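You operate a simulated robot arm through the tools that you are given. There is no shell and no other tool.

You run a simulated robot arm. Do the job below in one go: nothing can be reset, and whatever is moved stays where it is left.

TASK
Swap the clay box in the bath for the sand box and clamp the beam over it.
Fine: the old box stands on the blue mat, the new one keeps its pad; beam swung home, then the black nut tight.

It is judged by the outcome, as a careful person would: the job done as asked, and still so three seconds after it is handed in. It fails if anything else is knocked over, pushed out of place, dropped, spilled or broken.

THE ROBOT
A 6-joint arm with a two-finger gripper, fixed in place. Base frame: the origin is at the foot of the arm, x ahead of it, y to its left, z up. Lengths are in cm, angles in rad, forces in N, time in s.
Its first joint turns from -2.897 to 2.897 rad. Payload 2.45 kg.
The tool frame sits at the grasp point between the pads (the TCP): z along the fingers, y along the line on which they close. The tips reach 2 cm beyond it. Largest opening 14 cm; the body of the gripper starts 16.8 cm behind the TCP.
Orientation is that of the tool frame in the base frame, as [roll, pitch, yaw] about the fixed x, y, z axes, in that order (R = Rz(yaw) Ry(pitch) Rx(roll)). With the fingers straight down and closing along the base's y, the tool's x points along the base's -x, its y along +y and its z along -z.

THE INTERFACE
- The arm moves only by the tool send_rows. Its argument "series" is a list of rows, each a list of 7 numbers: the shift along the tool's x, y, z in units of 500 mm (1.0 is 500 mm), then the turn, a rotation vector about the tool's x, y, z in units of 60 degrees (1.0 is 60 degrees), then the gripper command, from -1 (fully open) to 1 (shut), values between in proportion. In form: [[tx, ty, tz, rx, ry, rz, claw], ...]. A call has 1 to 20 rows; each row is the pose to reach, as a shift and turn from the pose commanded when the call began, along the tool's axes at that moment. A call with a number of a shift or a turn outside -1 to 1 is refused whole. Rows are played at 5 a second. More than 5 cm and 0.15 rad between two rows, or a gripper value outside its range, and nothing of the call is played. Where a pose cannot be reached the arm comes as near as it can. A force on the tool above 90 N (or 10 N above the force at the start of the call, whichever is more), or a blocked arm, ends the call early, and 0.2 s more pass. The fingers move at their own pace (about 4.5 cm/s each) and stop on an object; they squeeze with about 44 N. The grip force told is the motor's: it shows also when the fingers shut on nothing. Time passes only in rows, and 0.2 s behind the last, so rows that repeat a pose let the fingers close. It gives the time, the measured TCP pose, the force on the tool (base axes), the opening and the grip force at its end, in the units of the frame above (readings bear some noise), with the torque about the TCP (base axes, N m) and any sound that the robot's microphone picked up.
- Cameras (640 x 400 px; columns grow to the right, rows downward): "scene" is fixed at [21.96, -64.96, 172.56]; the picture's right is [0.73, -0.69, 0.00], its down [-0.31, -0.33, -0.89] and it looks along [0.61, 0.65, -0.46] (base axes); focal length 360 px, centre (320, 200). "wrist" rides on the gripper at [7.8, 1.1, -20.9] in the tool frame; the picture's right is [-0.14, 0.99, 0.00], its down [-0.92, -0.13, -0.37] and it looks along [-0.36, -0.05, 0.93] (tool axes); focal length 280 px, centre (320, 200). There is no depth. A picture from a camera that has moved, and an enlarged one, comes with that camera's place and axes in the base frame and with its lens.
- camera(camera): a new picture of that camera. No time passes.
- enlarge(camera, box): a new picture of the part [left, top, right, bottom] of that camera's present view, enlarged. No time passes.
- hand_in(): hands the job in; it is judged then, once.

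Places have to be worked out from the pictures, the camera data and where the tool is seen. Open the gripper and draw the arm clear of the work before you hand the job in, unless the task says otherwise.

The tools are called by a JSON object that holds its "op" and its "data". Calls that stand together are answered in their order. send_rows: Moves the arm, as the interface text tells. Its arguments: {"type":"object","properties":{"series":{"type":"array"}},"required":["series"]} The other tools are called the same way: camera (camera) takes a picture; enlarge (camera, box) takes an enlarged picture of a part of a camera's view; hand_in () hands the job in.

At the start:

```text
time_s: 0.0
position: [69.25, 0.64, 136.05]
orientation: [-3.141, 0.002, -3.141]
force: [1.0, 0.0, 0.2]
moment: [0.01, -0.01, 0.0]
finger_gap: 13.99
grasp_force: 0.1
```

scene: 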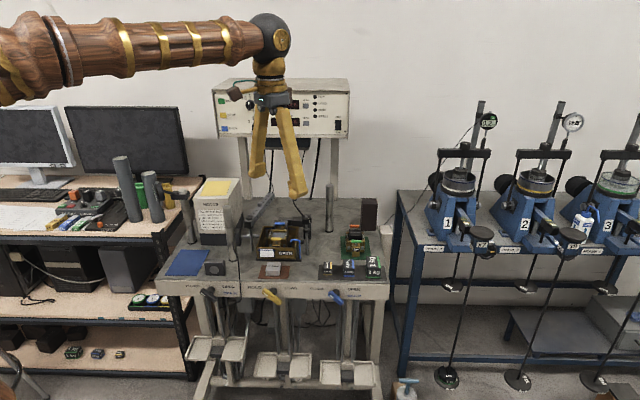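
wrist: 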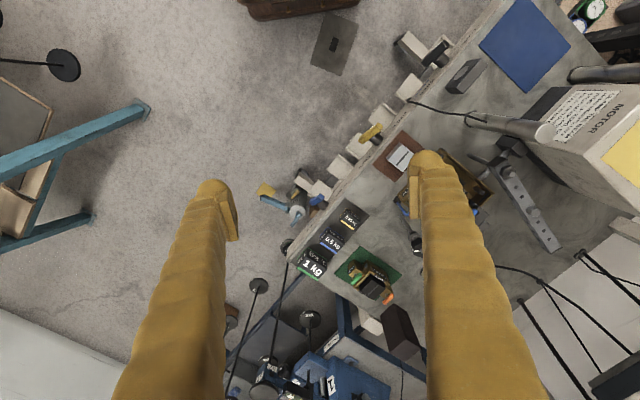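

I'll first look closely at the work table from the scene camera and the wrist camera.

{"op": "enlarge", "data": {"camera": "scene", "box": [150, 170, 400, 326]}}

{"op": "enlarge", "data": {"camera": "scene", "box": [230, 200, 320, 256]}}

{"op": "enlarge", "data": {"camera": "scene", "box": [310, 220, 400, 290]}}

{"op": "enlarge", "data": {"camera": "wrist", "box": [300, 100, 620, 300]}}

```text
2.56 times, centred on (275, 248) of scene
camera zoom: at [21.96, -64.96, 172.56], right [0.73, -0.69, 0.0], down [-0.31, -0.33, -0.89], along [0.61, 0.65, -0.46], focal length 922 px, centre (435, 77)
```

zoom: 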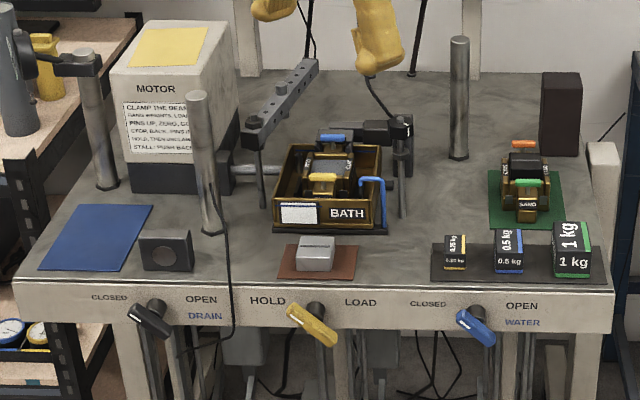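

```text
7.11 times, centred on (275, 228) of scene
camera zoom: at [21.96, -64.96, 172.56], right [0.73, -0.69, 0.0], down [-0.31, -0.33, -0.89], along [0.61, 0.65, -0.46], focal length 2562 px, centre (640, 1)
```

zoom: 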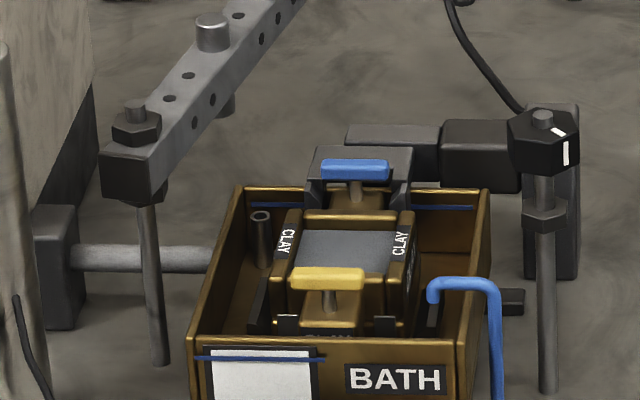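

```text
5.71 times, centred on (355, 255) of scene
camera zoom: at [21.96, -64.96, 172.56], right [0.73, -0.69, 0.0], down [-0.31, -0.33, -0.89], along [0.61, 0.65, -0.46], focal length 2058 px, centre (120, -114)
```

zoom: 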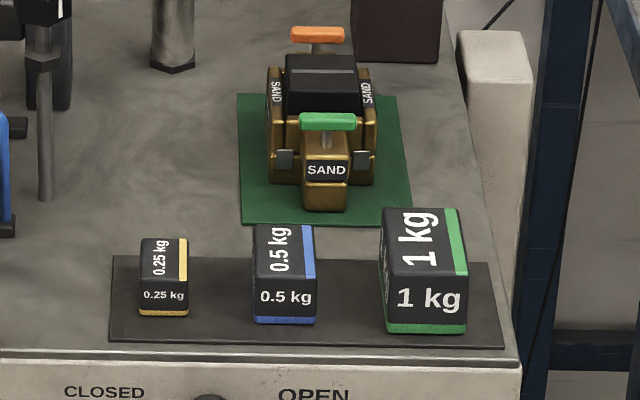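

```text
2.00 times, centred on (460, 200) of wrist
camera zoom: at [61.39, 1.61, 157.03], right [0.14, 0.99, 0.0], down [0.92, -0.13, 0.37], along [0.37, -0.05, -0.93], focal length 561 px, centre (40, 200)
```

zoom: 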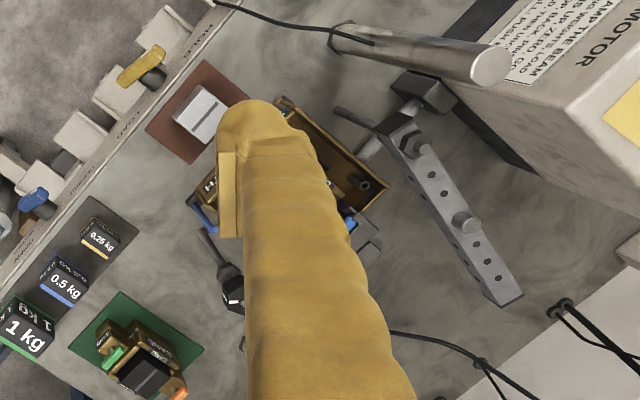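

The beam looks swung away over its left pivot rod, and the black nut sits on the right rod. Let me read the sign and look at details.

{"op": "enlarge", "data": {"camera": "scene", "box": [194, 205, 234, 235]}}

{"op": "enlarge", "data": {"camera": "scene", "box": [290, 205, 330, 260]}}

{"op": "enlarge", "data": {"camera": "scene", "box": [236, 180, 286, 260]}}

{"op": "enlarge", "data": {"camera": "scene", "box": [255, 215, 305, 265]}}

{"op": "enlarge", "data": {"camera": "scene", "box": [330, 220, 380, 262]}}

```text
13.33 times, centred on (214, 220) of scene
camera zoom: at [21.96, -64.96, 172.56], right [0.73, -0.69, 0.0], down [-0.31, -0.33, -0.89], along [0.61, 0.65, -0.46], focal length 4803 px, centre (1733, -67)
```

zoom: 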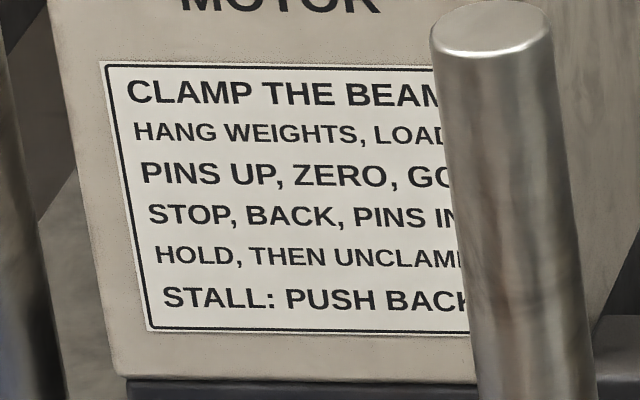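

```text
7.27 times, centred on (310, 232) of scene
camera zoom: at [21.96, -64.96, 172.56], right [0.73, -0.69, 0.0], down [-0.31, -0.33, -0.89], along [0.61, 0.65, -0.46], focal length 2620 px, centre (393, -36)
```

zoom: 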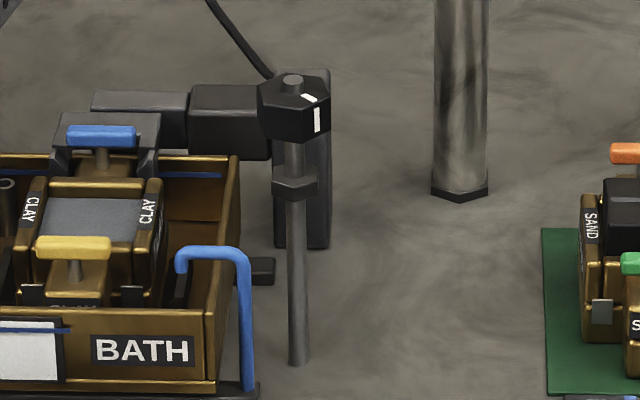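

```text
5.00 times, centred on (261, 220) of scene
camera zoom: at [21.96, -64.96, 172.56], right [0.73, -0.69, 0.0], down [-0.31, -0.33, -0.89], along [0.61, 0.65, -0.46], focal length 1801 px, centre (615, 100)
```

zoom: 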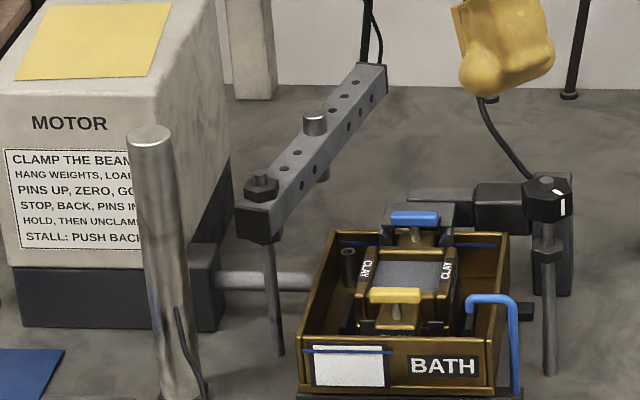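

```text
8.00 times, centred on (280, 240) of scene
camera zoom: at [21.96, -64.96, 172.56], right [0.73, -0.69, 0.0], down [-0.31, -0.33, -0.89], along [0.61, 0.65, -0.46], focal length 2882 px, centre (640, -120)
```

zoom: 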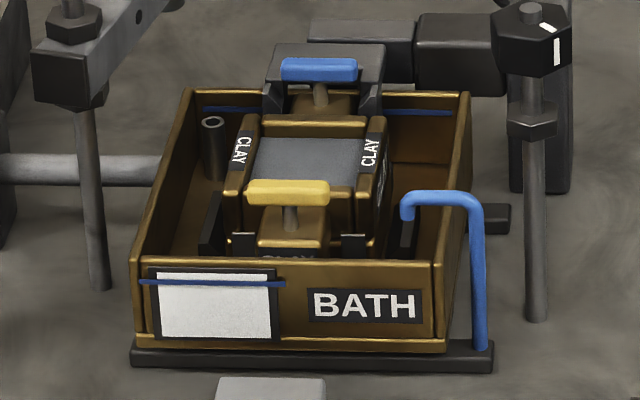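

```text
9.52 times, centred on (355, 241) of scene
camera zoom: at [21.96, -64.96, 172.56], right [0.73, -0.69, 0.0], down [-0.31, -0.33, -0.89], along [0.61, 0.65, -0.46], focal length 3431 px, centre (-13, -190)
```

zoom: 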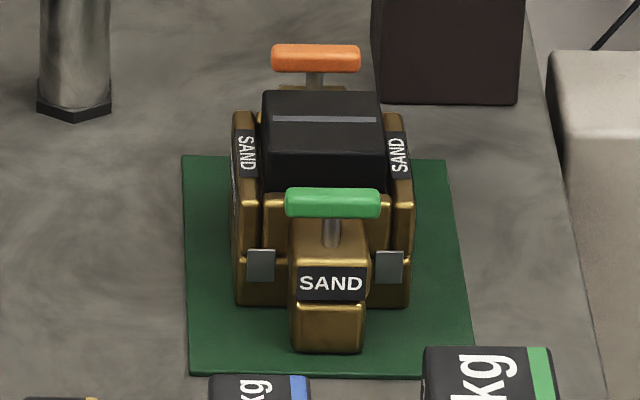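

The table top seems to be near z≈92 and the table is turned about 43° to the base. I'll move the wrist camera further out at the same height to triangulate the objects better.

{"op": "send_rows", "data": {"series": [[-0.09, 0, 0, 0, 0, 0, -1], [-0.18, 0, 0, 0, 0, 0, -1], [-0.27, 0, 0, 0, 0, 0, -1], [-0.3, 0, 0, 0, 0, 0, -1]]}}

{"op": "camera", "data": {"camera": "wrist"}}

{"op": "camera", "data": {"camera": "scene"}}

```text
time_s: 1.0
position: [84.28, 0.48, 136.0]
orientation: [-3.141, 0.003, -3.141]
force: [-0.7, -0.5, 0.5]
moment: [-0.01, -0.01, 0.04]
finger_gap: 13.97
grasp_force: 0.1
```

```text
taken
camera wrist: at [76.38, 1.51, 157.05], right [0.14, 0.99, 0.0], down [0.92, -0.13, 0.37], along [0.37, -0.05, -0.93], focal length 280 px, centre (320, 200)
```

wrist: 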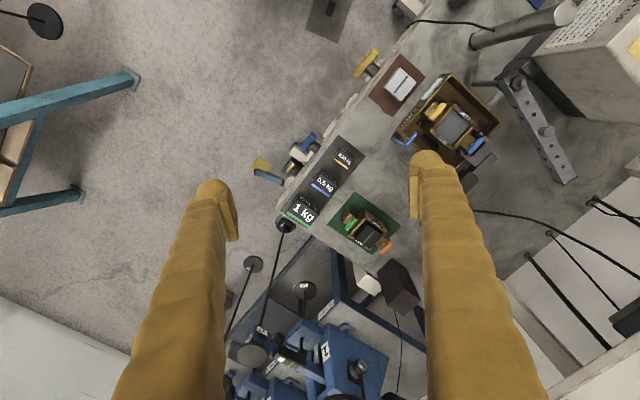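

```text
taken
```

scene: 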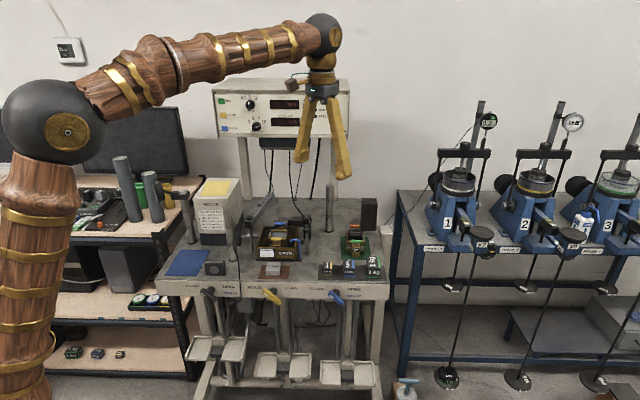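

The table is turned 45° (front edge along (0.707,-0.707)); the sand box is around (110, 8), the bath around (87, 26), the blue mat around (59, 44), table z≈92. I'll move the wrist over the bath with the tool yawed 45° to look at it squarely.

{"op": "send_rows", "data": {"series": [[0.014, 0.055, 0.03, 0, 0, -0.125, -1], [0.028, 0.11, 0.06, 0, 0, -0.25, -1], [0.042, 0.165, 0.09, 0, 0, -0.375, -1], [0.057, 0.22, 0.12, 0, 0, -0.5, -1], [0.071, 0.275, 0.15, 0, 0, -0.625, -1], [0.085, 0.33, 0.18, 0, 0, -0.75, -1], [0.085, 0.33, 0.18, 0, 0, -0.75, -1]]}}

{"op": "camera", "data": {"camera": "wrist"}}

{"op": "camera", "data": {"camera": "scene"}}

```text
time_s: 2.6
position: [79.95, 16.95, 127.07]
orientation: [-3.141, 0.002, -2.354]
force: [-0.7, 0.5, 0.0]
moment: [0.02, 0.02, 0.04]
finger_gap: 14.0
grasp_force: 0.1
```

```text
taken
camera wrist: at [73.74, 12.24, 147.98], right [-0.6, 0.8, 0.0], down [0.74, 0.56, 0.37], along [0.29, 0.22, -0.93], focal length 280 px, centre (320, 200)
```

wrist: 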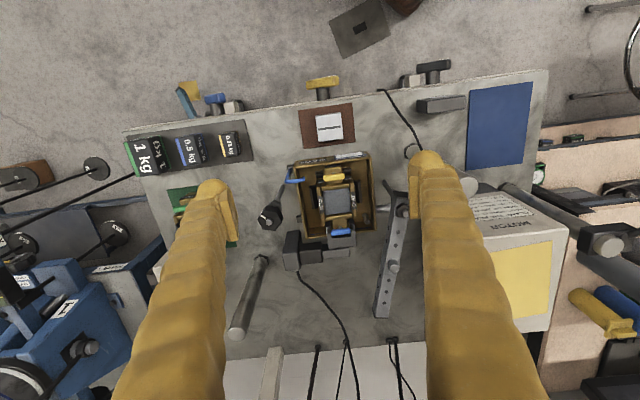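

```text
taken
```

scene: 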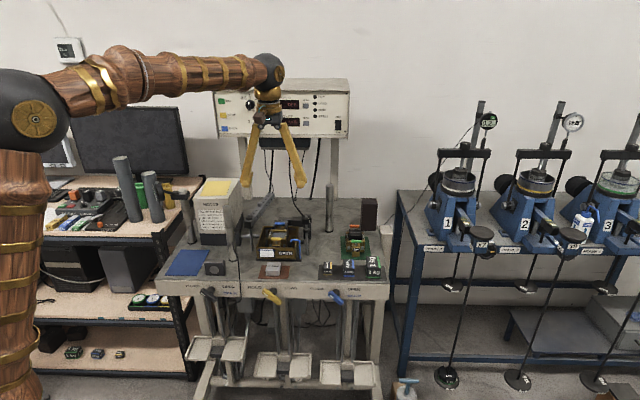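

Good view of the table from above. Let me enlarge the bath, beam, nut, mat and sand areas.

{"op": "enlarge", "data": {"camera": "wrist", "box": [250, 140, 410, 260]}}

{"op": "enlarge", "data": {"camera": "wrist", "box": [290, 150, 380, 260]}}

{"op": "enlarge", "data": {"camera": "wrist", "box": [360, 160, 440, 330]}}

{"op": "enlarge", "data": {"camera": "wrist", "box": [400, 60, 560, 190]}}

```text
3.33 times, centred on (330, 200) of wrist
camera zoom: at [73.74, 12.24, 147.98], right [-0.6, 0.8, 0.0], down [0.74, 0.56, 0.37], along [0.29, 0.22, -0.93], focal length 935 px, centre (287, 200)
```

zoom: 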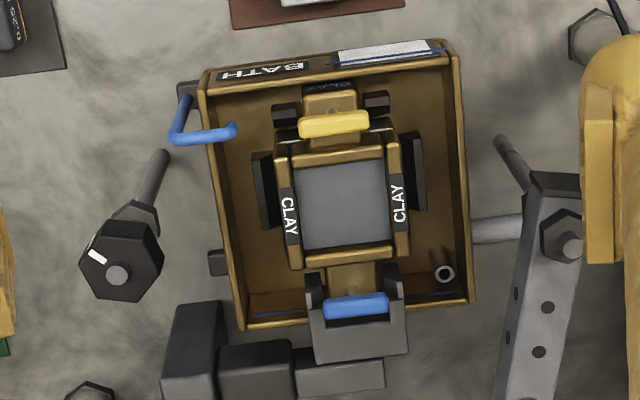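

```text
3.64 times, centred on (335, 205) of wrist
camera zoom: at [73.74, 12.24, 147.98], right [-0.6, 0.8, 0.0], down [0.74, 0.56, 0.37], along [0.29, 0.22, -0.93], focal length 1020 px, centre (266, 182)
```

zoom: 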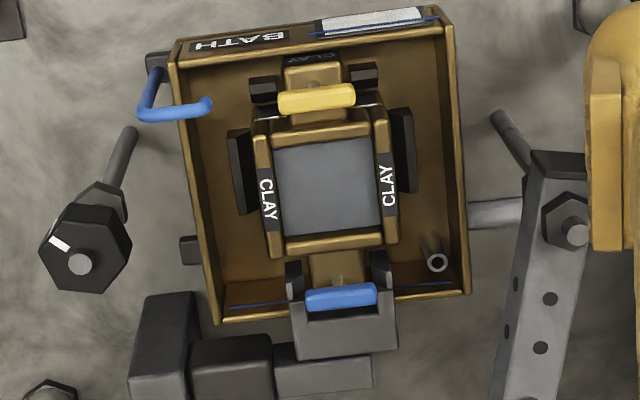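

```text
2.35 times, centred on (400, 245) of wrist
camera zoom: at [73.74, 12.24, 147.98], right [-0.6, 0.8, 0.0], down [0.74, 0.56, 0.37], along [0.29, 0.22, -0.93], focal length 660 px, centre (132, 94)
```

zoom: 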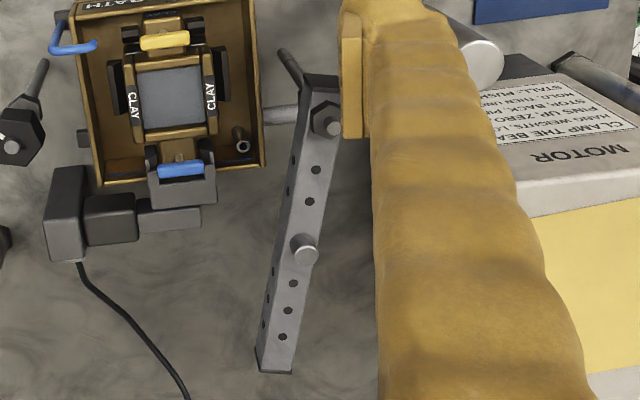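

```text
3.08 times, centred on (480, 125) of wrist
camera zoom: at [73.74, 12.24, 147.98], right [-0.6, 0.8, 0.0], down [0.74, 0.56, 0.37], along [0.29, 0.22, -0.93], focal length 863 px, centre (-172, 431)
```

zoom: 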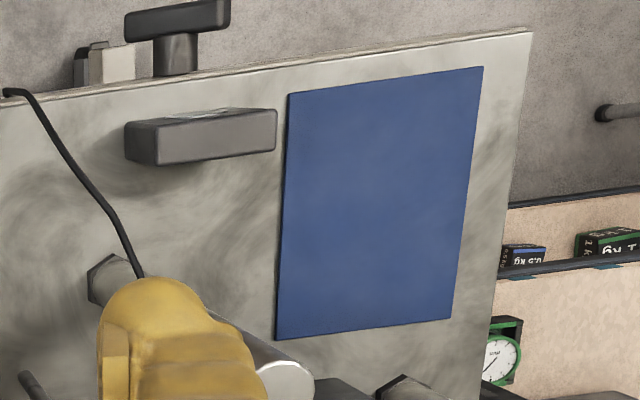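

I can see how the bath is laid out: the box sits between side rails, with front stops and a back fork on its noses. Next I'll go over toward the sand box at a safe height to look at it and test the reach.

{"op": "send_rows", "data": {"series": [[0.005, -0.09, 0.02, 0, 0, 0, -1], [0.01, -0.18, 0.04, 0, 0, 0, -1], [0.016, -0.27, 0.06, 0, 0, 0, -1], [0.022, -0.36, 0.08, 0, 0, 0, -1], [0.027, -0.45, 0.1, 0, 0, 0, -1], [0.027, -0.45, 0.1, 0, 0, 0, -1]]}}

{"op": "camera", "data": {"camera": "wrist"}}

{"op": "camera", "data": {"camera": "scene"}}

```text
time_s: 4.0
position: [94.89, 0.32, 122.04]
orientation: [3.14, 0.002, -2.355]
force: [0.0, 1.3, 0.1]
moment: [0.0, -0.01, 0.02]
finger_gap: 13.98
grasp_force: 0.1
```

```text
taken
camera wrist: at [88.67, -4.55, 143.01], right [-0.6, 0.8, 0.0], down [0.74, 0.56, 0.37], along [0.29, 0.22, -0.93], focal length 280 px, centre (320, 200)
```

wrist: 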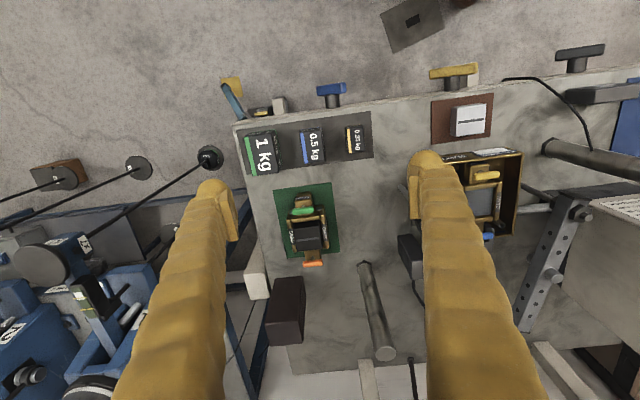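

```text
taken
```

scene: 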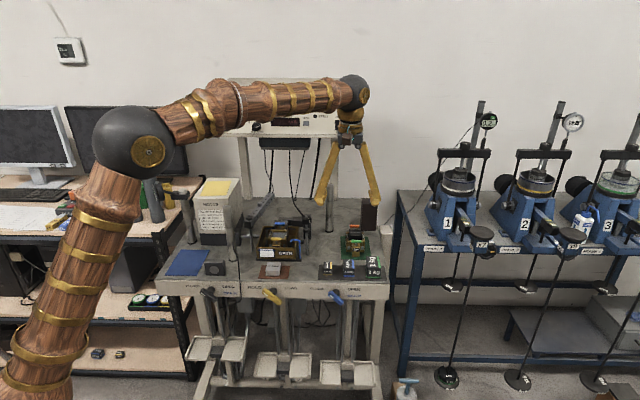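

{"op": "enlarge", "data": {"camera": "wrist", "box": [260, 170, 360, 280]}}

{"op": "enlarge", "data": {"camera": "wrist", "box": [440, 140, 600, 320]}}

{"op": "enlarge", "data": {"camera": "wrist", "box": [420, 140, 530, 260]}}

```text
3.64 times, centred on (310, 225) of wrist
camera zoom: at [88.67, -4.55, 143.01], right [-0.6, 0.8, 0.0], down [0.74, 0.56, 0.37], along [0.29, 0.22, -0.93], focal length 1020 px, centre (356, 109)
```

zoom: 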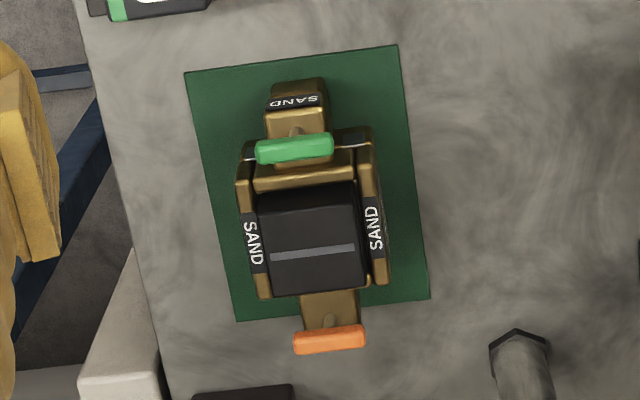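

```text
2.22 times, centred on (520, 230) of wrist
camera zoom: at [88.67, -4.55, 143.01], right [-0.6, 0.8, 0.0], down [0.74, 0.56, 0.37], along [0.29, 0.22, -0.93], focal length 623 px, centre (-124, 133)
```

zoom: 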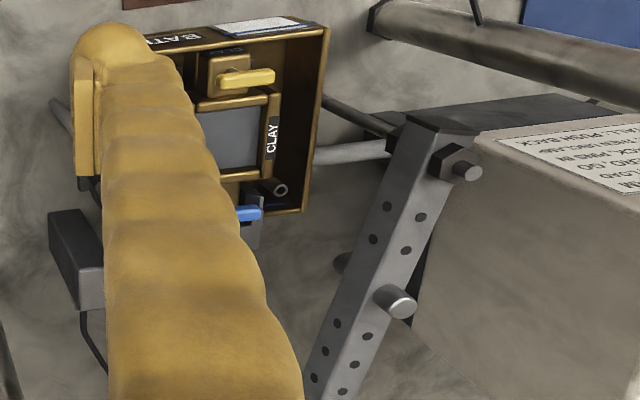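

```text
3.33 times, centred on (475, 200) of wrist
camera zoom: at [88.67, -4.55, 143.01], right [-0.6, 0.8, 0.0], down [0.74, 0.56, 0.37], along [0.29, 0.22, -0.93], focal length 935 px, centre (-197, 200)
```

zoom: 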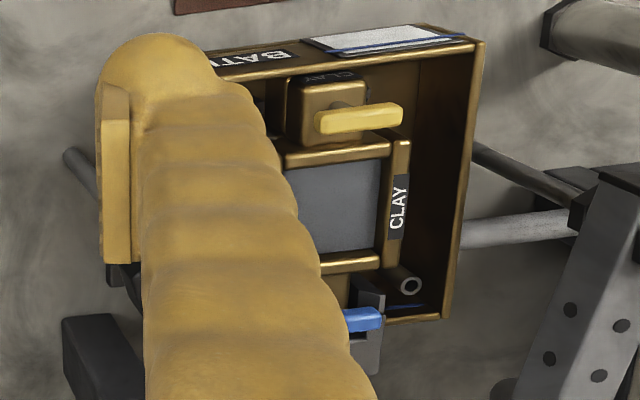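

The sand box centre is around (109, 8) — about 109 cm out, beyond the stated straight-down reach. I'll test the reach at this safe height (everything near there is below z≈113).

{"op": "send_rows", "data": {"series": [[-0.08, -0.02, 0, 0, 0, 0, -1], [-0.16, -0.04, 0, 0, 0, 0, -1], [-0.24, -0.065, 0, 0, 0, 0, -1], [-0.31, -0.085, 0, 0, 0, 0, -1], [-0.31, -0.085, 0, 0, 0, 0, -1]]}}

{"op": "camera", "data": {"camera": "wrist"}}

{"op": "camera", "data": {"camera": "scene"}}

```text
time_s: 5.2
position: [108.99, 8.26, 122.1]
orientation: [-3.142, 0.001, -2.354]
force: [0.3, -0.4, 0.3]
moment: [-0.03, -0.01, 0.01]
finger_gap: 14.0
grasp_force: 0.1
```

```text
taken
camera wrist: at [102.66, 3.4, 142.95], right [-0.6, 0.8, 0.0], down [0.74, 0.56, 0.37], along [0.29, 0.22, -0.93], focal length 280 px, centre (320, 200)
```

wrist: 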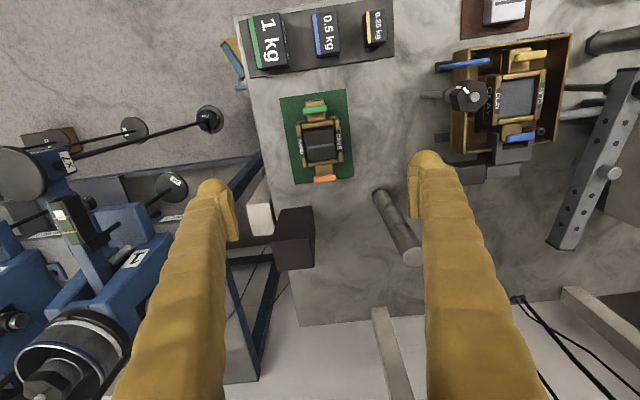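

```text
taken
```

scene: 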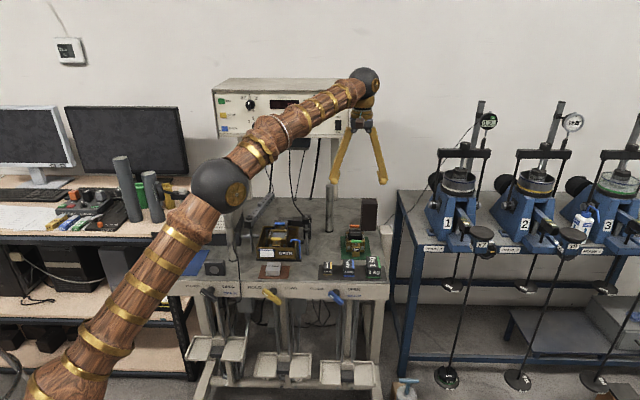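

The arm reaches it with reserve. Now enlarge the sand box, nut and beam end from here.

{"op": "enlarge", "data": {"camera": "wrist", "box": [270, 80, 370, 190]}}

{"op": "enlarge", "data": {"camera": "wrist", "box": [430, 30, 590, 180]}}

{"op": "enlarge", "data": {"camera": "wrist", "box": [530, 60, 640, 260]}}

{"op": "enlarge", "data": {"camera": "scene", "box": [334, 222, 376, 262]}}

```text
3.64 times, centred on (320, 135) of wrist
camera zoom: at [102.66, 3.4, 142.95], right [-0.6, 0.8, 0.0], down [0.74, 0.56, 0.37], along [0.29, 0.22, -0.93], focal length 1020 px, centre (320, 436)
```

zoom: 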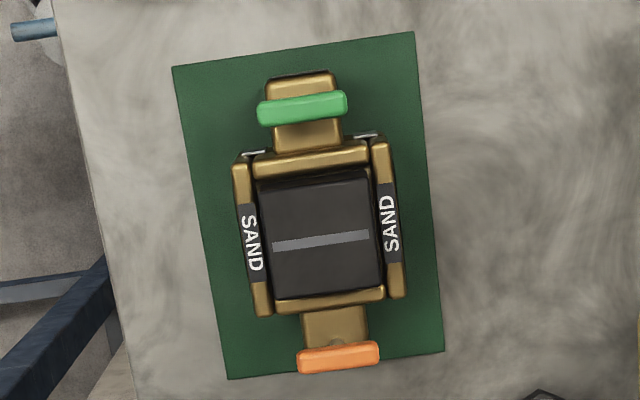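

```text
2.67 times, centred on (510, 105) of wrist
camera zoom: at [102.66, 3.4, 142.95], right [-0.6, 0.8, 0.0], down [0.74, 0.56, 0.37], along [0.29, 0.22, -0.93], focal length 748 px, centre (-187, 453)
```

zoom: 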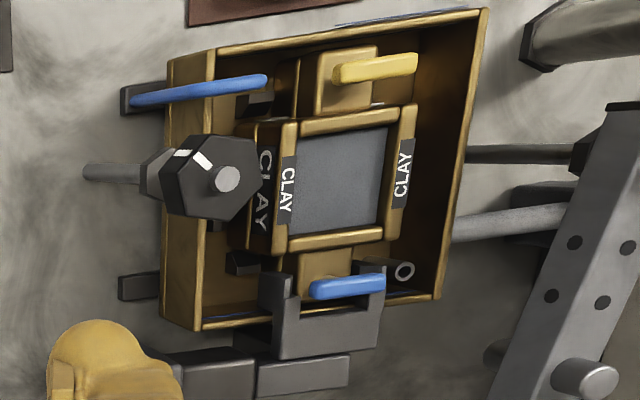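

```text
2.00 times, centred on (585, 160) of wrist
camera zoom: at [102.66, 3.4, 142.95], right [-0.6, 0.8, 0.0], down [0.74, 0.56, 0.37], along [0.29, 0.22, -0.93], focal length 561 px, centre (-210, 280)
```

zoom: 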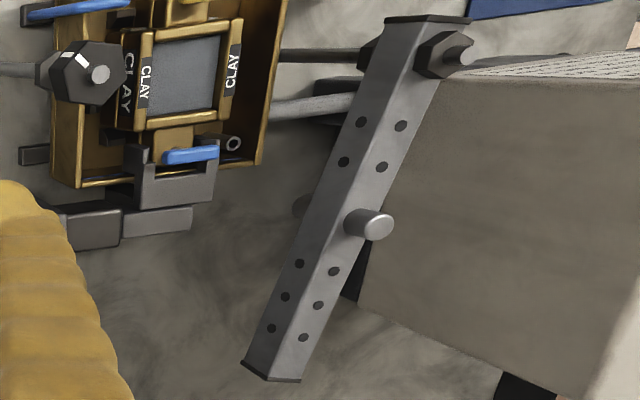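

```text
10.00 times, centred on (355, 242) of scene
camera zoom: at [21.96, -64.96, 172.56], right [0.73, -0.69, 0.0], down [-0.31, -0.33, -0.89], along [0.61, 0.65, -0.46], focal length 3602 px, centre (-30, -220)
```

zoom: 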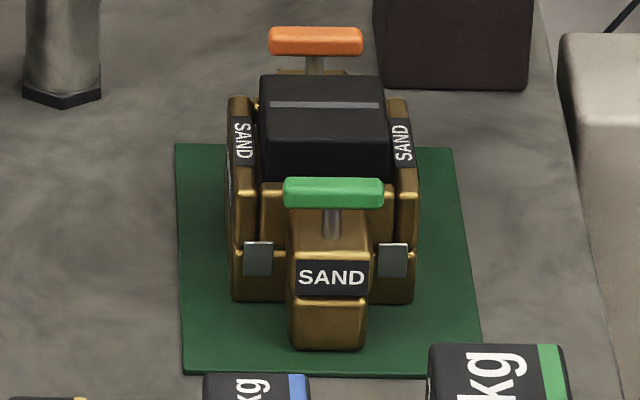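

Key positions (table frame r along the front edge, d depth): nut rod r≈53.5, d≈78, top z≈110.5; beam pivot r≈33, d≈80; the beam will abut the rod's back side. I'll now move over the bath so the camera looks nearly straight down on it, to measure rail clearances.

{"op": "send_rows", "data": {"series": [[-0.02, 0.09, 0.01, 0, 0, 0, -1], [-0.035, 0.18, 0.025, 0, 0, 0, -1], [-0.05, 0.27, 0.04, 0, 0, 0, -1], [-0.065, 0.36, 0.05, 0, 0, 0, -1], [-0.085, 0.45, 0.06, 0, 0, 0, -1], [-0.1, 0.54, 0.07, 0, 0, 0, -1], [-0.1, 0.565, 0.08, 0, 0, 0, -1], [-0.1, 0.565, 0.08, 0, 0, 0, -1]]}}

{"op": "camera", "data": {"camera": "wrist"}}

{"op": "enlarge", "data": {"camera": "wrist", "box": [220, 0, 420, 170]}}

```text
time_s: 7.0
position: [92.38, 31.66, 118.28]
orientation: [3.141, -0.002, -2.357]
force: [0.3, -0.5, -0.8]
moment: [0.03, 0.0, -0.02]
finger_gap: 13.99
grasp_force: 0.0
```

```text
taken
camera wrist: at [86.12, 26.89, 139.15], right [-0.6, 0.8, 0.0], down [0.74, 0.56, 0.37], along [0.29, 0.22, -0.93], focal length 280 px, centre (320, 200)
```

wrist: 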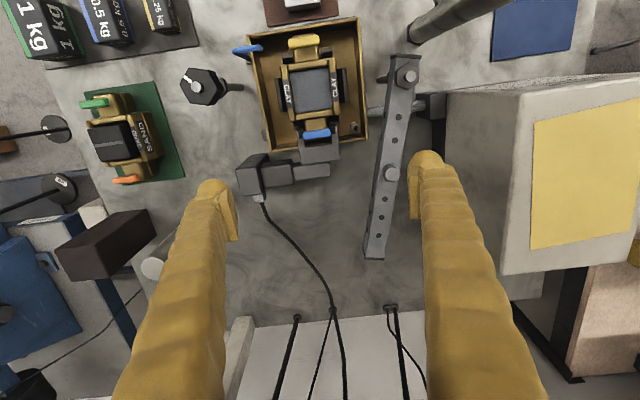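

```text
2.35 times, centred on (320, 85) of wrist
camera zoom: at [86.12, 26.89, 139.15], right [-0.6, 0.8, 0.0], down [0.74, 0.56, 0.37], along [0.29, 0.22, -0.93], focal length 660 px, centre (320, 471)
```

zoom: 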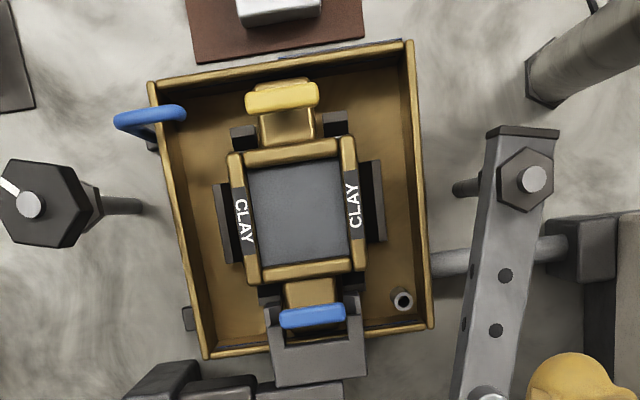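

Zooming into the rails, stops, fork and the beam's free end.

{"op": "enlarge", "data": {"camera": "wrist", "box": [275, 30, 355, 80]}}

{"op": "enlarge", "data": {"camera": "wrist", "box": [275, 70, 355, 160]}}

{"op": "enlarge", "data": {"camera": "wrist", "box": [350, 40, 430, 270]}}

{"op": "enlarge", "data": {"camera": "wrist", "box": [170, 50, 250, 120]}}

```text
8.00 times, centred on (315, 55) of wrist
camera zoom: at [86.12, 26.89, 139.15], right [-0.6, 0.8, 0.0], down [0.74, 0.56, 0.37], along [0.29, 0.22, -0.93], focal length 2243 px, centre (360, 1360)
```

zoom: 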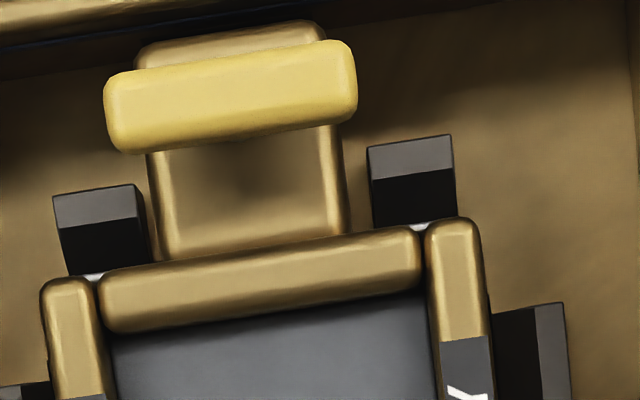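

```text
4.44 times, centred on (315, 115) of wrist
camera zoom: at [86.12, 26.89, 139.15], right [-0.6, 0.8, 0.0], down [0.74, 0.56, 0.37], along [0.29, 0.22, -0.93], focal length 1246 px, centre (342, 578)
```

zoom: 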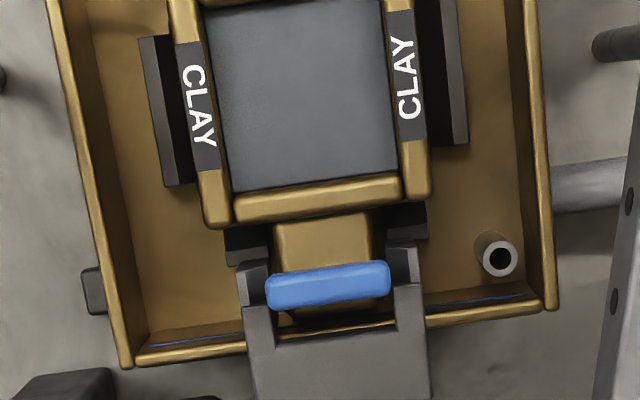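

```text
1.74 times, centred on (390, 155) of wrist
camera zoom: at [86.12, 26.89, 139.15], right [-0.6, 0.8, 0.0], down [0.74, 0.56, 0.37], along [0.29, 0.22, -0.93], focal length 488 px, centre (198, 278)
```

zoom: 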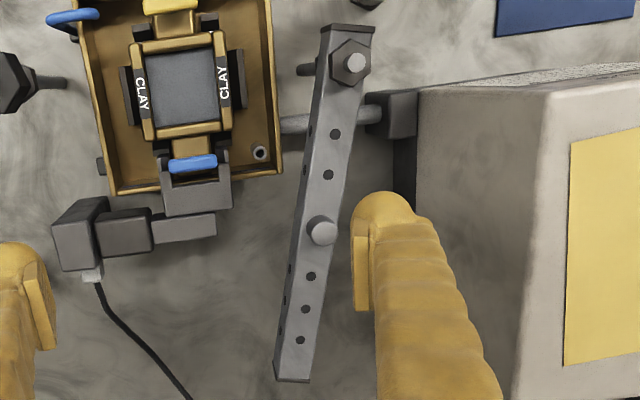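

```text
5.71 times, centred on (210, 85) of wrist
camera zoom: at [86.12, 26.89, 139.15], right [-0.6, 0.8, 0.0], down [0.74, 0.56, 0.37], along [0.29, 0.22, -0.93], focal length 1602 px, centre (949, 857)
```

zoom: 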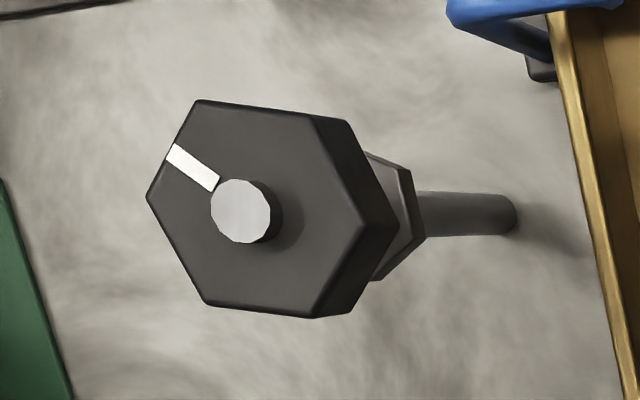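

Rails sit about 0.9 cm from the box flanges on each side, so the 1.4 cm fingers must stay above the rail tops. Let me zoom in on the scene camera to measure rail height versus box height.

{"op": "enlarge", "data": {"camera": "scene", "box": [262, 225, 302, 260]}}

{"op": "enlarge", "data": {"camera": "scene", "box": [265, 228, 285, 250]}}

{"op": "enlarge", "data": {"camera": "scene", "box": [282, 228, 302, 250]}}

```text
11.43 times, centred on (282, 242) of scene
camera zoom: at [21.96, -64.96, 172.56], right [0.73, -0.69, 0.0], down [-0.31, -0.33, -0.89], along [0.61, 0.65, -0.46], focal length 4117 px, centre (754, -286)
```

zoom: 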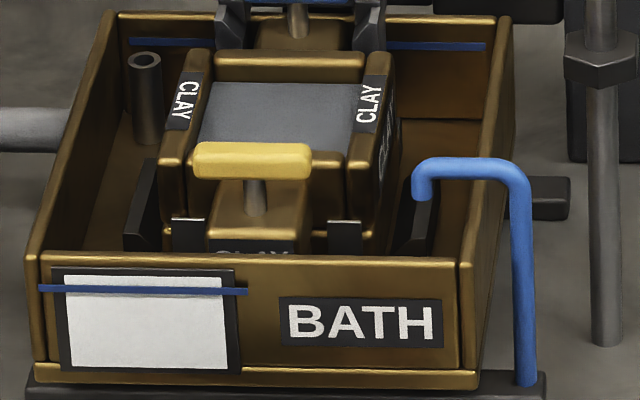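

```text
16.00 times, centred on (275, 239) of scene
camera zoom: at [21.96, -64.96, 172.56], right [0.73, -0.69, 0.0], down [-0.31, -0.33, -0.89], along [0.61, 0.65, -0.46], focal length 5764 px, centre (1040, -424)
```

zoom: 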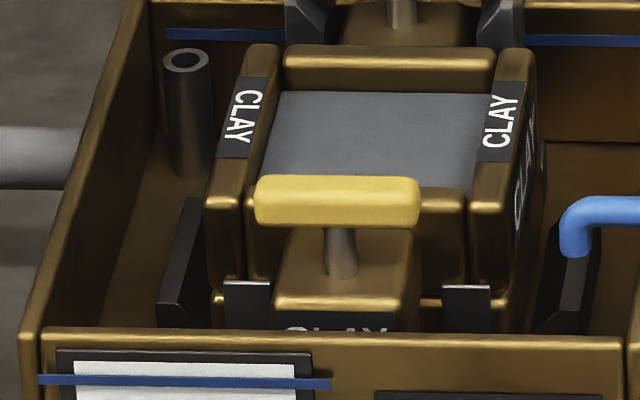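

```text
16.00 times, centred on (292, 239) of scene
camera zoom: at [21.96, -64.96, 172.56], right [0.73, -0.69, 0.0], down [-0.31, -0.33, -0.89], along [0.61, 0.65, -0.46], focal length 5764 px, centre (768, -424)
```

zoom: 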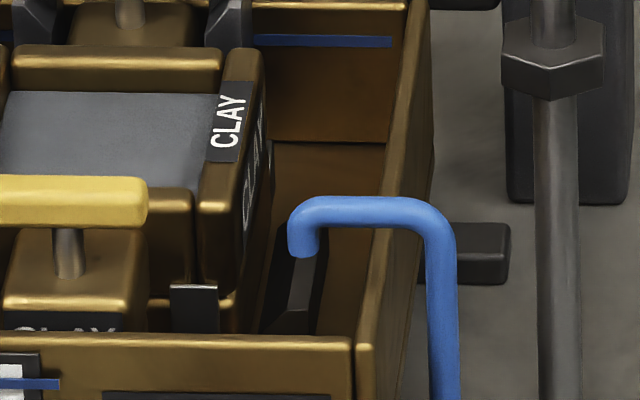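

Measurements now: clay box flange tops z≈101.2, rails' tops z≈97.7, box centre r≈43.05, d≈79.9, width ≈6.75 cm. I'll set the finger gap to about 8.4 cm and check the finger shape before descending.

{"op": "send_rows", "data": {"series": [[0, 0, 0, 0, 0, 0, -0.2], [0, 0, 0, 0, 0, 0, -0.2], [0, 0, 0, 0, 0, 0, -0.2], [0, 0, 0, 0, 0, 0, -0.2], [0, 0, 0, 0, 0, 0, -0.2]]}}

{"op": "camera", "data": {"camera": "wrist"}}

{"op": "enlarge", "data": {"camera": "scene", "box": [220, 60, 380, 270]}}

```text
time_s: 8.2
position: [92.42, 31.85, 118.11]
orientation: [-3.141, 0.002, -2.355]
force: [-0.5, -0.2, 0.1]
moment: [0.04, -0.04, 0.03]
finger_gap: 8.41
grasp_force: 0.1
```

```text
taken
camera wrist: at [86.13, 26.88, 139.16], right [-0.6, 0.8, 0.0], down [0.74, 0.56, 0.37], along [0.29, 0.22, -0.93], focal length 280 px, centre (320, 200)
```

wrist: 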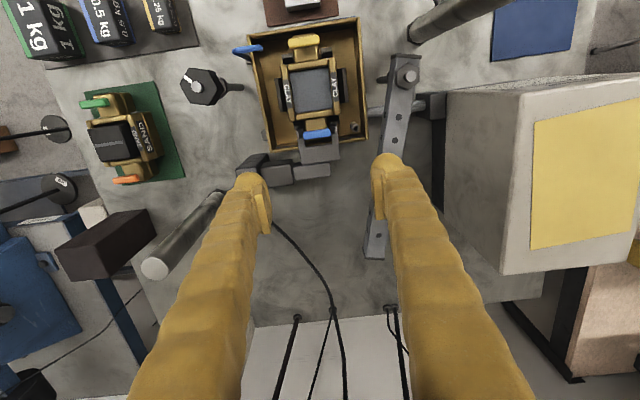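

```text
1.90 times, centred on (300, 165) of scene
camera zoom: at [21.96, -64.96, 172.56], right [0.73, -0.69, 0.0], down [-0.31, -0.33, -0.89], along [0.61, 0.65, -0.46], focal length 686 px, centre (358, 267)
```

zoom: 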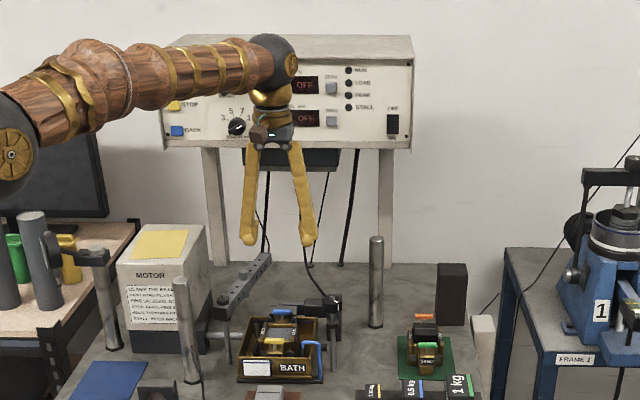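

The fingers taper inward toward the gripper body, so no bulge problems. I'll go above the clay box (r 43.05, d 79.87) with gap 8.0 and come down to z≈108 to check alignment.

{"op": "send_rows", "data": {"series": [[0.08, -0.001, 0, 0, 0, 0, -0.143], [0.159, -0.0026, 0, 0, 0, 0, -0.143], [0.159, -0.0026, 0.08, 0, 0, 0, -0.143], [0.159, -0.0026, 0.16, 0, 0, 0, -0.143], [0.159, -0.0026, 0.2, 0, 0, 0, -0.143], [0.159, -0.0026, 0.2, 0, 0, 0, -0.143]]}}

{"op": "camera", "data": {"camera": "wrist"}}

{"op": "enlarge", "data": {"camera": "scene", "box": [240, 180, 320, 265]}}

```text
time_s: 9.6
position: [86.81, 26.03, 108.05]
orientation: [-3.141, 0.002, -2.353]
force: [0.1, 0.1, 0.6]
moment: [0.03, 0.02, 0.01]
finger_gap: 8.02
grasp_force: 0.1
```

```text
taken
camera wrist: at [80.58, 21.18, 129.03], right [-0.6, 0.8, 0.0], down [0.74, 0.56, 0.37], along [0.29, 0.22, -0.93], focal length 280 px, centre (320, 200)
```

wrist: 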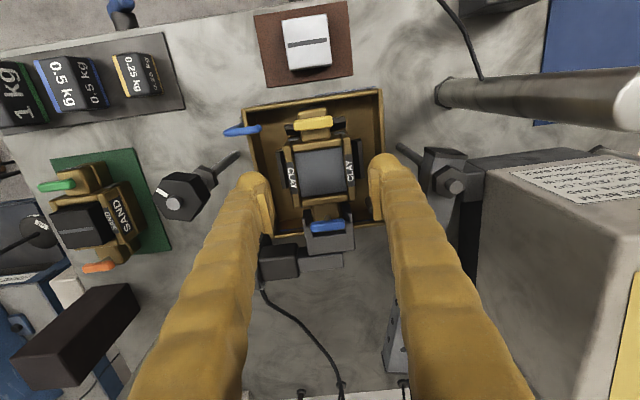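

```text
4.71 times, centred on (280, 222) of scene
camera zoom: at [21.96, -64.96, 172.56], right [0.73, -0.69, 0.0], down [-0.31, -0.33, -0.89], along [0.61, 0.65, -0.46], focal length 1695 px, centre (508, 94)
```

zoom: 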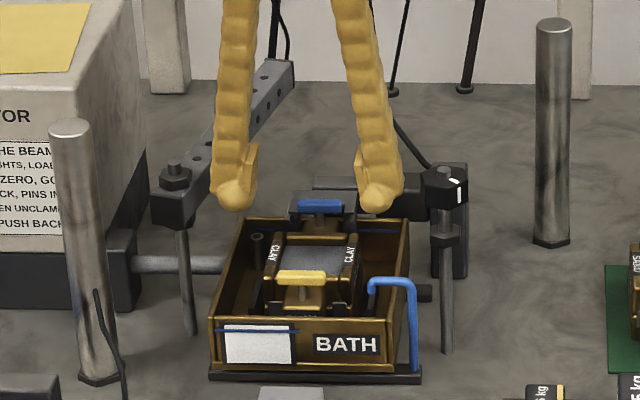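

The finger tips look thicker than stated; let me zoom on them to judge clearance with the bath walls.

{"op": "enlarge", "data": {"camera": "scene", "box": [262, 200, 302, 245]}}

{"op": "enlarge", "data": {"camera": "wrist", "box": [230, 80, 420, 260]}}

```text
8.89 times, centred on (282, 222) of scene
camera zoom: at [21.96, -64.96, 172.56], right [0.73, -0.69, 0.0], down [-0.31, -0.33, -0.89], along [0.61, 0.65, -0.46], focal length 3202 px, centre (658, 0)
```

zoom: 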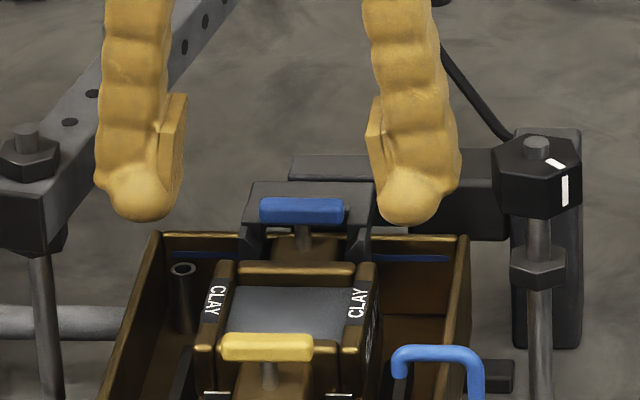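

```text
2.22 times, centred on (325, 170) of wrist
camera zoom: at [80.58, 21.18, 129.03], right [-0.6, 0.8, 0.0], down [0.74, 0.56, 0.37], along [0.29, 0.22, -0.93], focal length 623 px, centre (309, 267)
```

zoom: 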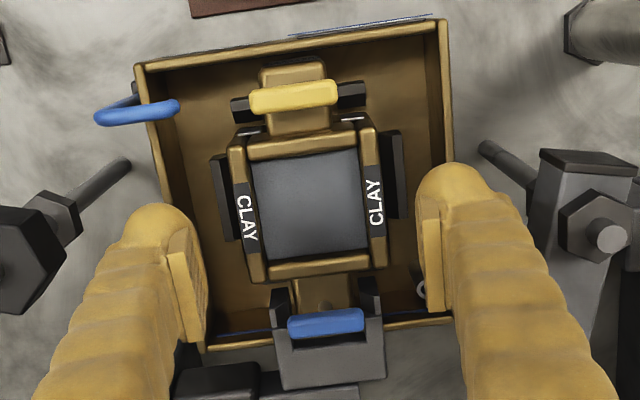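

Box flanges measured r 39.78–46.40 (centre 43.09), d centre 79.9; bath rim z≈100.3, rail tops ≈97.6. I'll descend until the tips are just above the rim and check.

{"op": "send_rows", "data": {"series": [[0, -0.001, 0.03, 0, 0, 0, -0.114], [0, -0.001, 0.06, 0, 0, 0, -0.114], [0, -0.001, 0.09, 0, 0, 0, -0.114], [0, -0.001, 0.108, 0, 0, 0, -0.114], [0, -0.001, 0.108, 0, 0, 0, -0.114]]}}

{"op": "enlarge", "data": {"camera": "wrist", "box": [200, 80, 440, 280]}}

{"op": "enlarge", "data": {"camera": "scene", "box": [260, 205, 305, 260]}}

```text
time_s: 10.8
position: [86.84, 25.93, 102.7]
orientation: [-3.141, 0.001, -2.355]
force: [-0.7, -0.9, 0.1]
moment: [-0.01, 0.02, -0.02]
finger_gap: 7.8
grasp_force: 0.1
```

```text
2.00 times, centred on (320, 180) of wrist
camera zoom: at [80.64, 21.15, 123.67], right [-0.6, 0.8, 0.0], down [0.74, 0.56, 0.37], along [0.29, 0.22, -0.93], focal length 561 px, centre (320, 240)
```

zoom: 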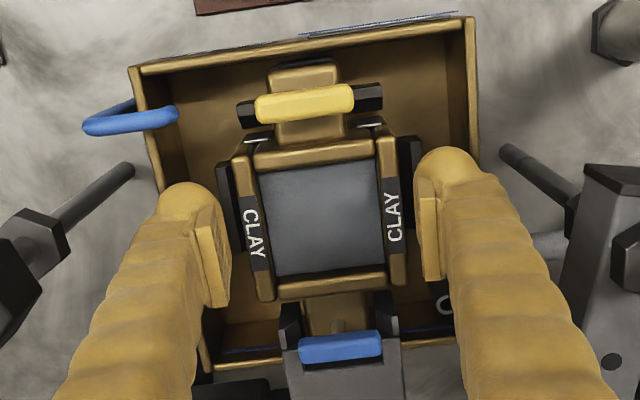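

```text
7.27 times, centred on (282, 232) of scene
camera zoom: at [21.96, -64.96, 172.56], right [0.73, -0.69, 0.0], down [-0.31, -0.33, -0.89], along [0.61, 0.65, -0.46], focal length 2620 px, centre (593, -36)
```

zoom: 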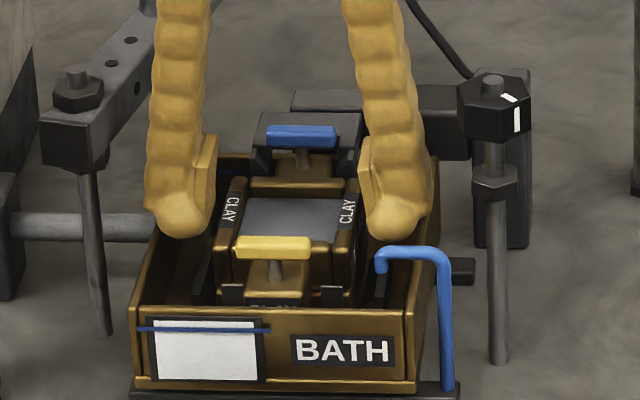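

Stated finger thickness (1.4) would fit, though the skin looks fatter. I'll creep down in small steps with gap 7.5, watching the force for any touch on the rim.

{"op": "send_rows", "data": {"series": [[0, 0, 0.003, 0, 0, 0, -0.071], [0, 0, 0.006, 0, 0, 0, -0.071], [0, 0, 0.008, 0, 0, 0, -0.071]]}}

```text
time_s: 11.6
position: [86.98, 25.96, 102.36]
orientation: [-3.141, 0.001, -2.353]
force: [-0.3, -0.2, -0.1]
moment: [0.01, -0.06, -0.01]
finger_gap: 7.47
grasp_force: 0.0
```

No contact yet (force ≈0). Continuing down in 0.1–0.2 cm steps.

{"op": "send_rows", "data": {"series": [[0, 0, 0.002, 0, 0, 0, -0.071], [0, 0, 0.004, 0, 0, 0, -0.071], [0, 0, 0.006, 0, 0, 0, -0.071]]}}

{"op": "send_rows", "data": {"series": [[0, 0, 0.002, 0, 0, 0, -0.071], [0, 0, 0.004, 0, 0, 0, -0.071], [0, 0, 0.006, 0, 0, 0, -0.071]]}}

{"op": "enlarge", "data": {"camera": "wrist", "box": [200, 80, 440, 280]}}

{"op": "enlarge", "data": {"camera": "scene", "box": [260, 205, 305, 260]}}

```text
time_s: 12.4
position: [86.8, 25.98, 101.95]
orientation: [-3.141, 0.002, -2.355]
force: [0.0, -0.5, -1.0]
moment: [0.03, 0.0, -0.02]
finger_gap: 7.49
grasp_force: 0.0
```

```text
time_s: 13.2
position: [86.86, 25.97, 101.65]
orientation: [3.141, 0.002, -2.353]
force: [-0.5, -0.5, -0.1]
moment: [0.0, -0.03, -0.03]
finger_gap: 7.5
grasp_force: 0.1
```

```text
2.00 times, centred on (320, 180) of wrist
camera zoom: at [80.64, 21.19, 122.61], right [-0.6, 0.8, 0.0], down [0.74, 0.56, 0.37], along [0.29, 0.22, -0.93], focal length 561 px, centre (320, 240)
```

zoom: 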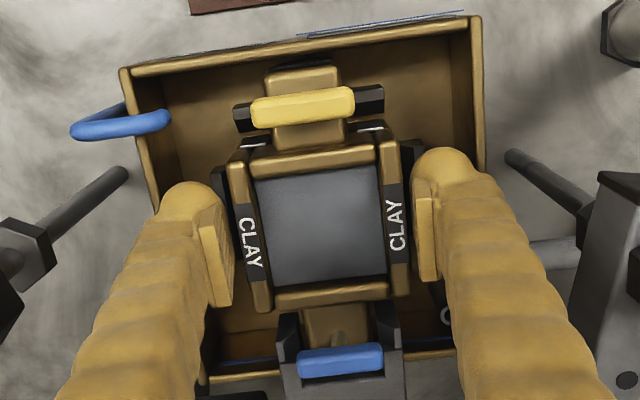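

```text
7.27 times, centred on (282, 232) of scene
camera zoom: at [21.96, -64.96, 172.56], right [0.73, -0.69, 0.0], down [-0.31, -0.33, -0.89], along [0.61, 0.65, -0.46], focal length 2620 px, centre (593, -36)
```

zoom: 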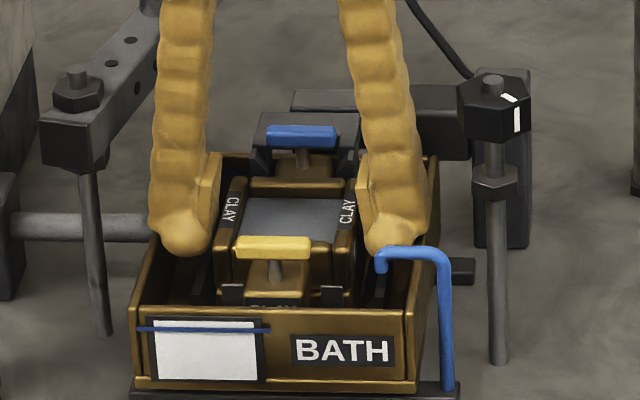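

Tips are already below the rim with no contact. Continuing down to z≈100.5.

{"op": "send_rows", "data": {"series": [[0, 0, 0.003, 0, 0, 0, -0.071], [0, 0, 0.006, 0, 0, 0, -0.071], [0, 0, 0.01, 0, 0, 0, -0.071]]}}

{"op": "send_rows", "data": {"series": [[0, 0, 0.003, 0, 0, 0, -0.071], [0, 0, 0.006, 0, 0, 0, -0.071], [0, 0, 0.01, 0, 0, 0, -0.071]]}}

{"op": "enlarge", "data": {"camera": "wrist", "box": [200, 80, 440, 280]}}

{"op": "enlarge", "data": {"camera": "scene", "box": [260, 205, 305, 260]}}

```text
time_s: 14.0
position: [86.91, 25.88, 101.11]
orientation: [-3.141, 0.001, -2.354]
force: [-1.7, 1.0, 3.9]
moment: [-0.22, -0.07, -0.09]
finger_gap: 7.49
grasp_force: 0.0
```

```text
time_s: 14.8
position: [86.82, 25.99, 100.66]
orientation: [3.141, 0.0, -2.354]
force: [0.6, 0.2, -0.2]
moment: [-0.02, 0.0, -0.02]
finger_gap: 7.5
grasp_force: 0.1
```

```text
2.00 times, centred on (320, 180) of wrist
camera zoom: at [80.66, 21.17, 121.64], right [-0.6, 0.8, 0.0], down [0.74, 0.56, 0.37], along [0.29, 0.22, -0.93], focal length 561 px, centre (320, 240)
```

zoom: 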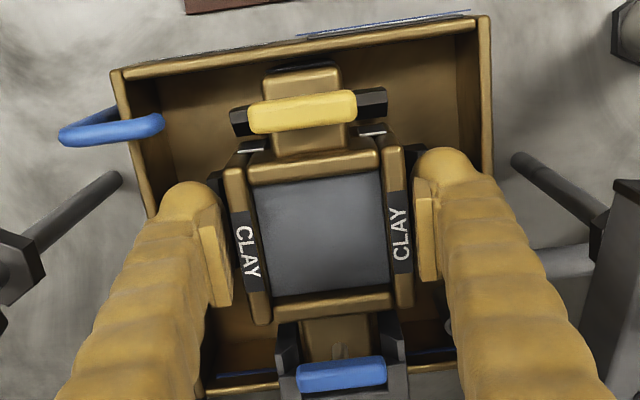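

```text
7.27 times, centred on (282, 232) of scene
camera zoom: at [21.96, -64.96, 172.56], right [0.73, -0.69, 0.0], down [-0.31, -0.33, -0.89], along [0.61, 0.65, -0.46], focal length 2620 px, centre (593, -36)
```

zoom: 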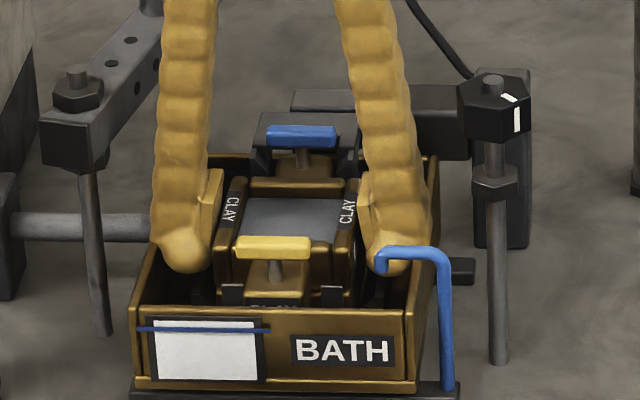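

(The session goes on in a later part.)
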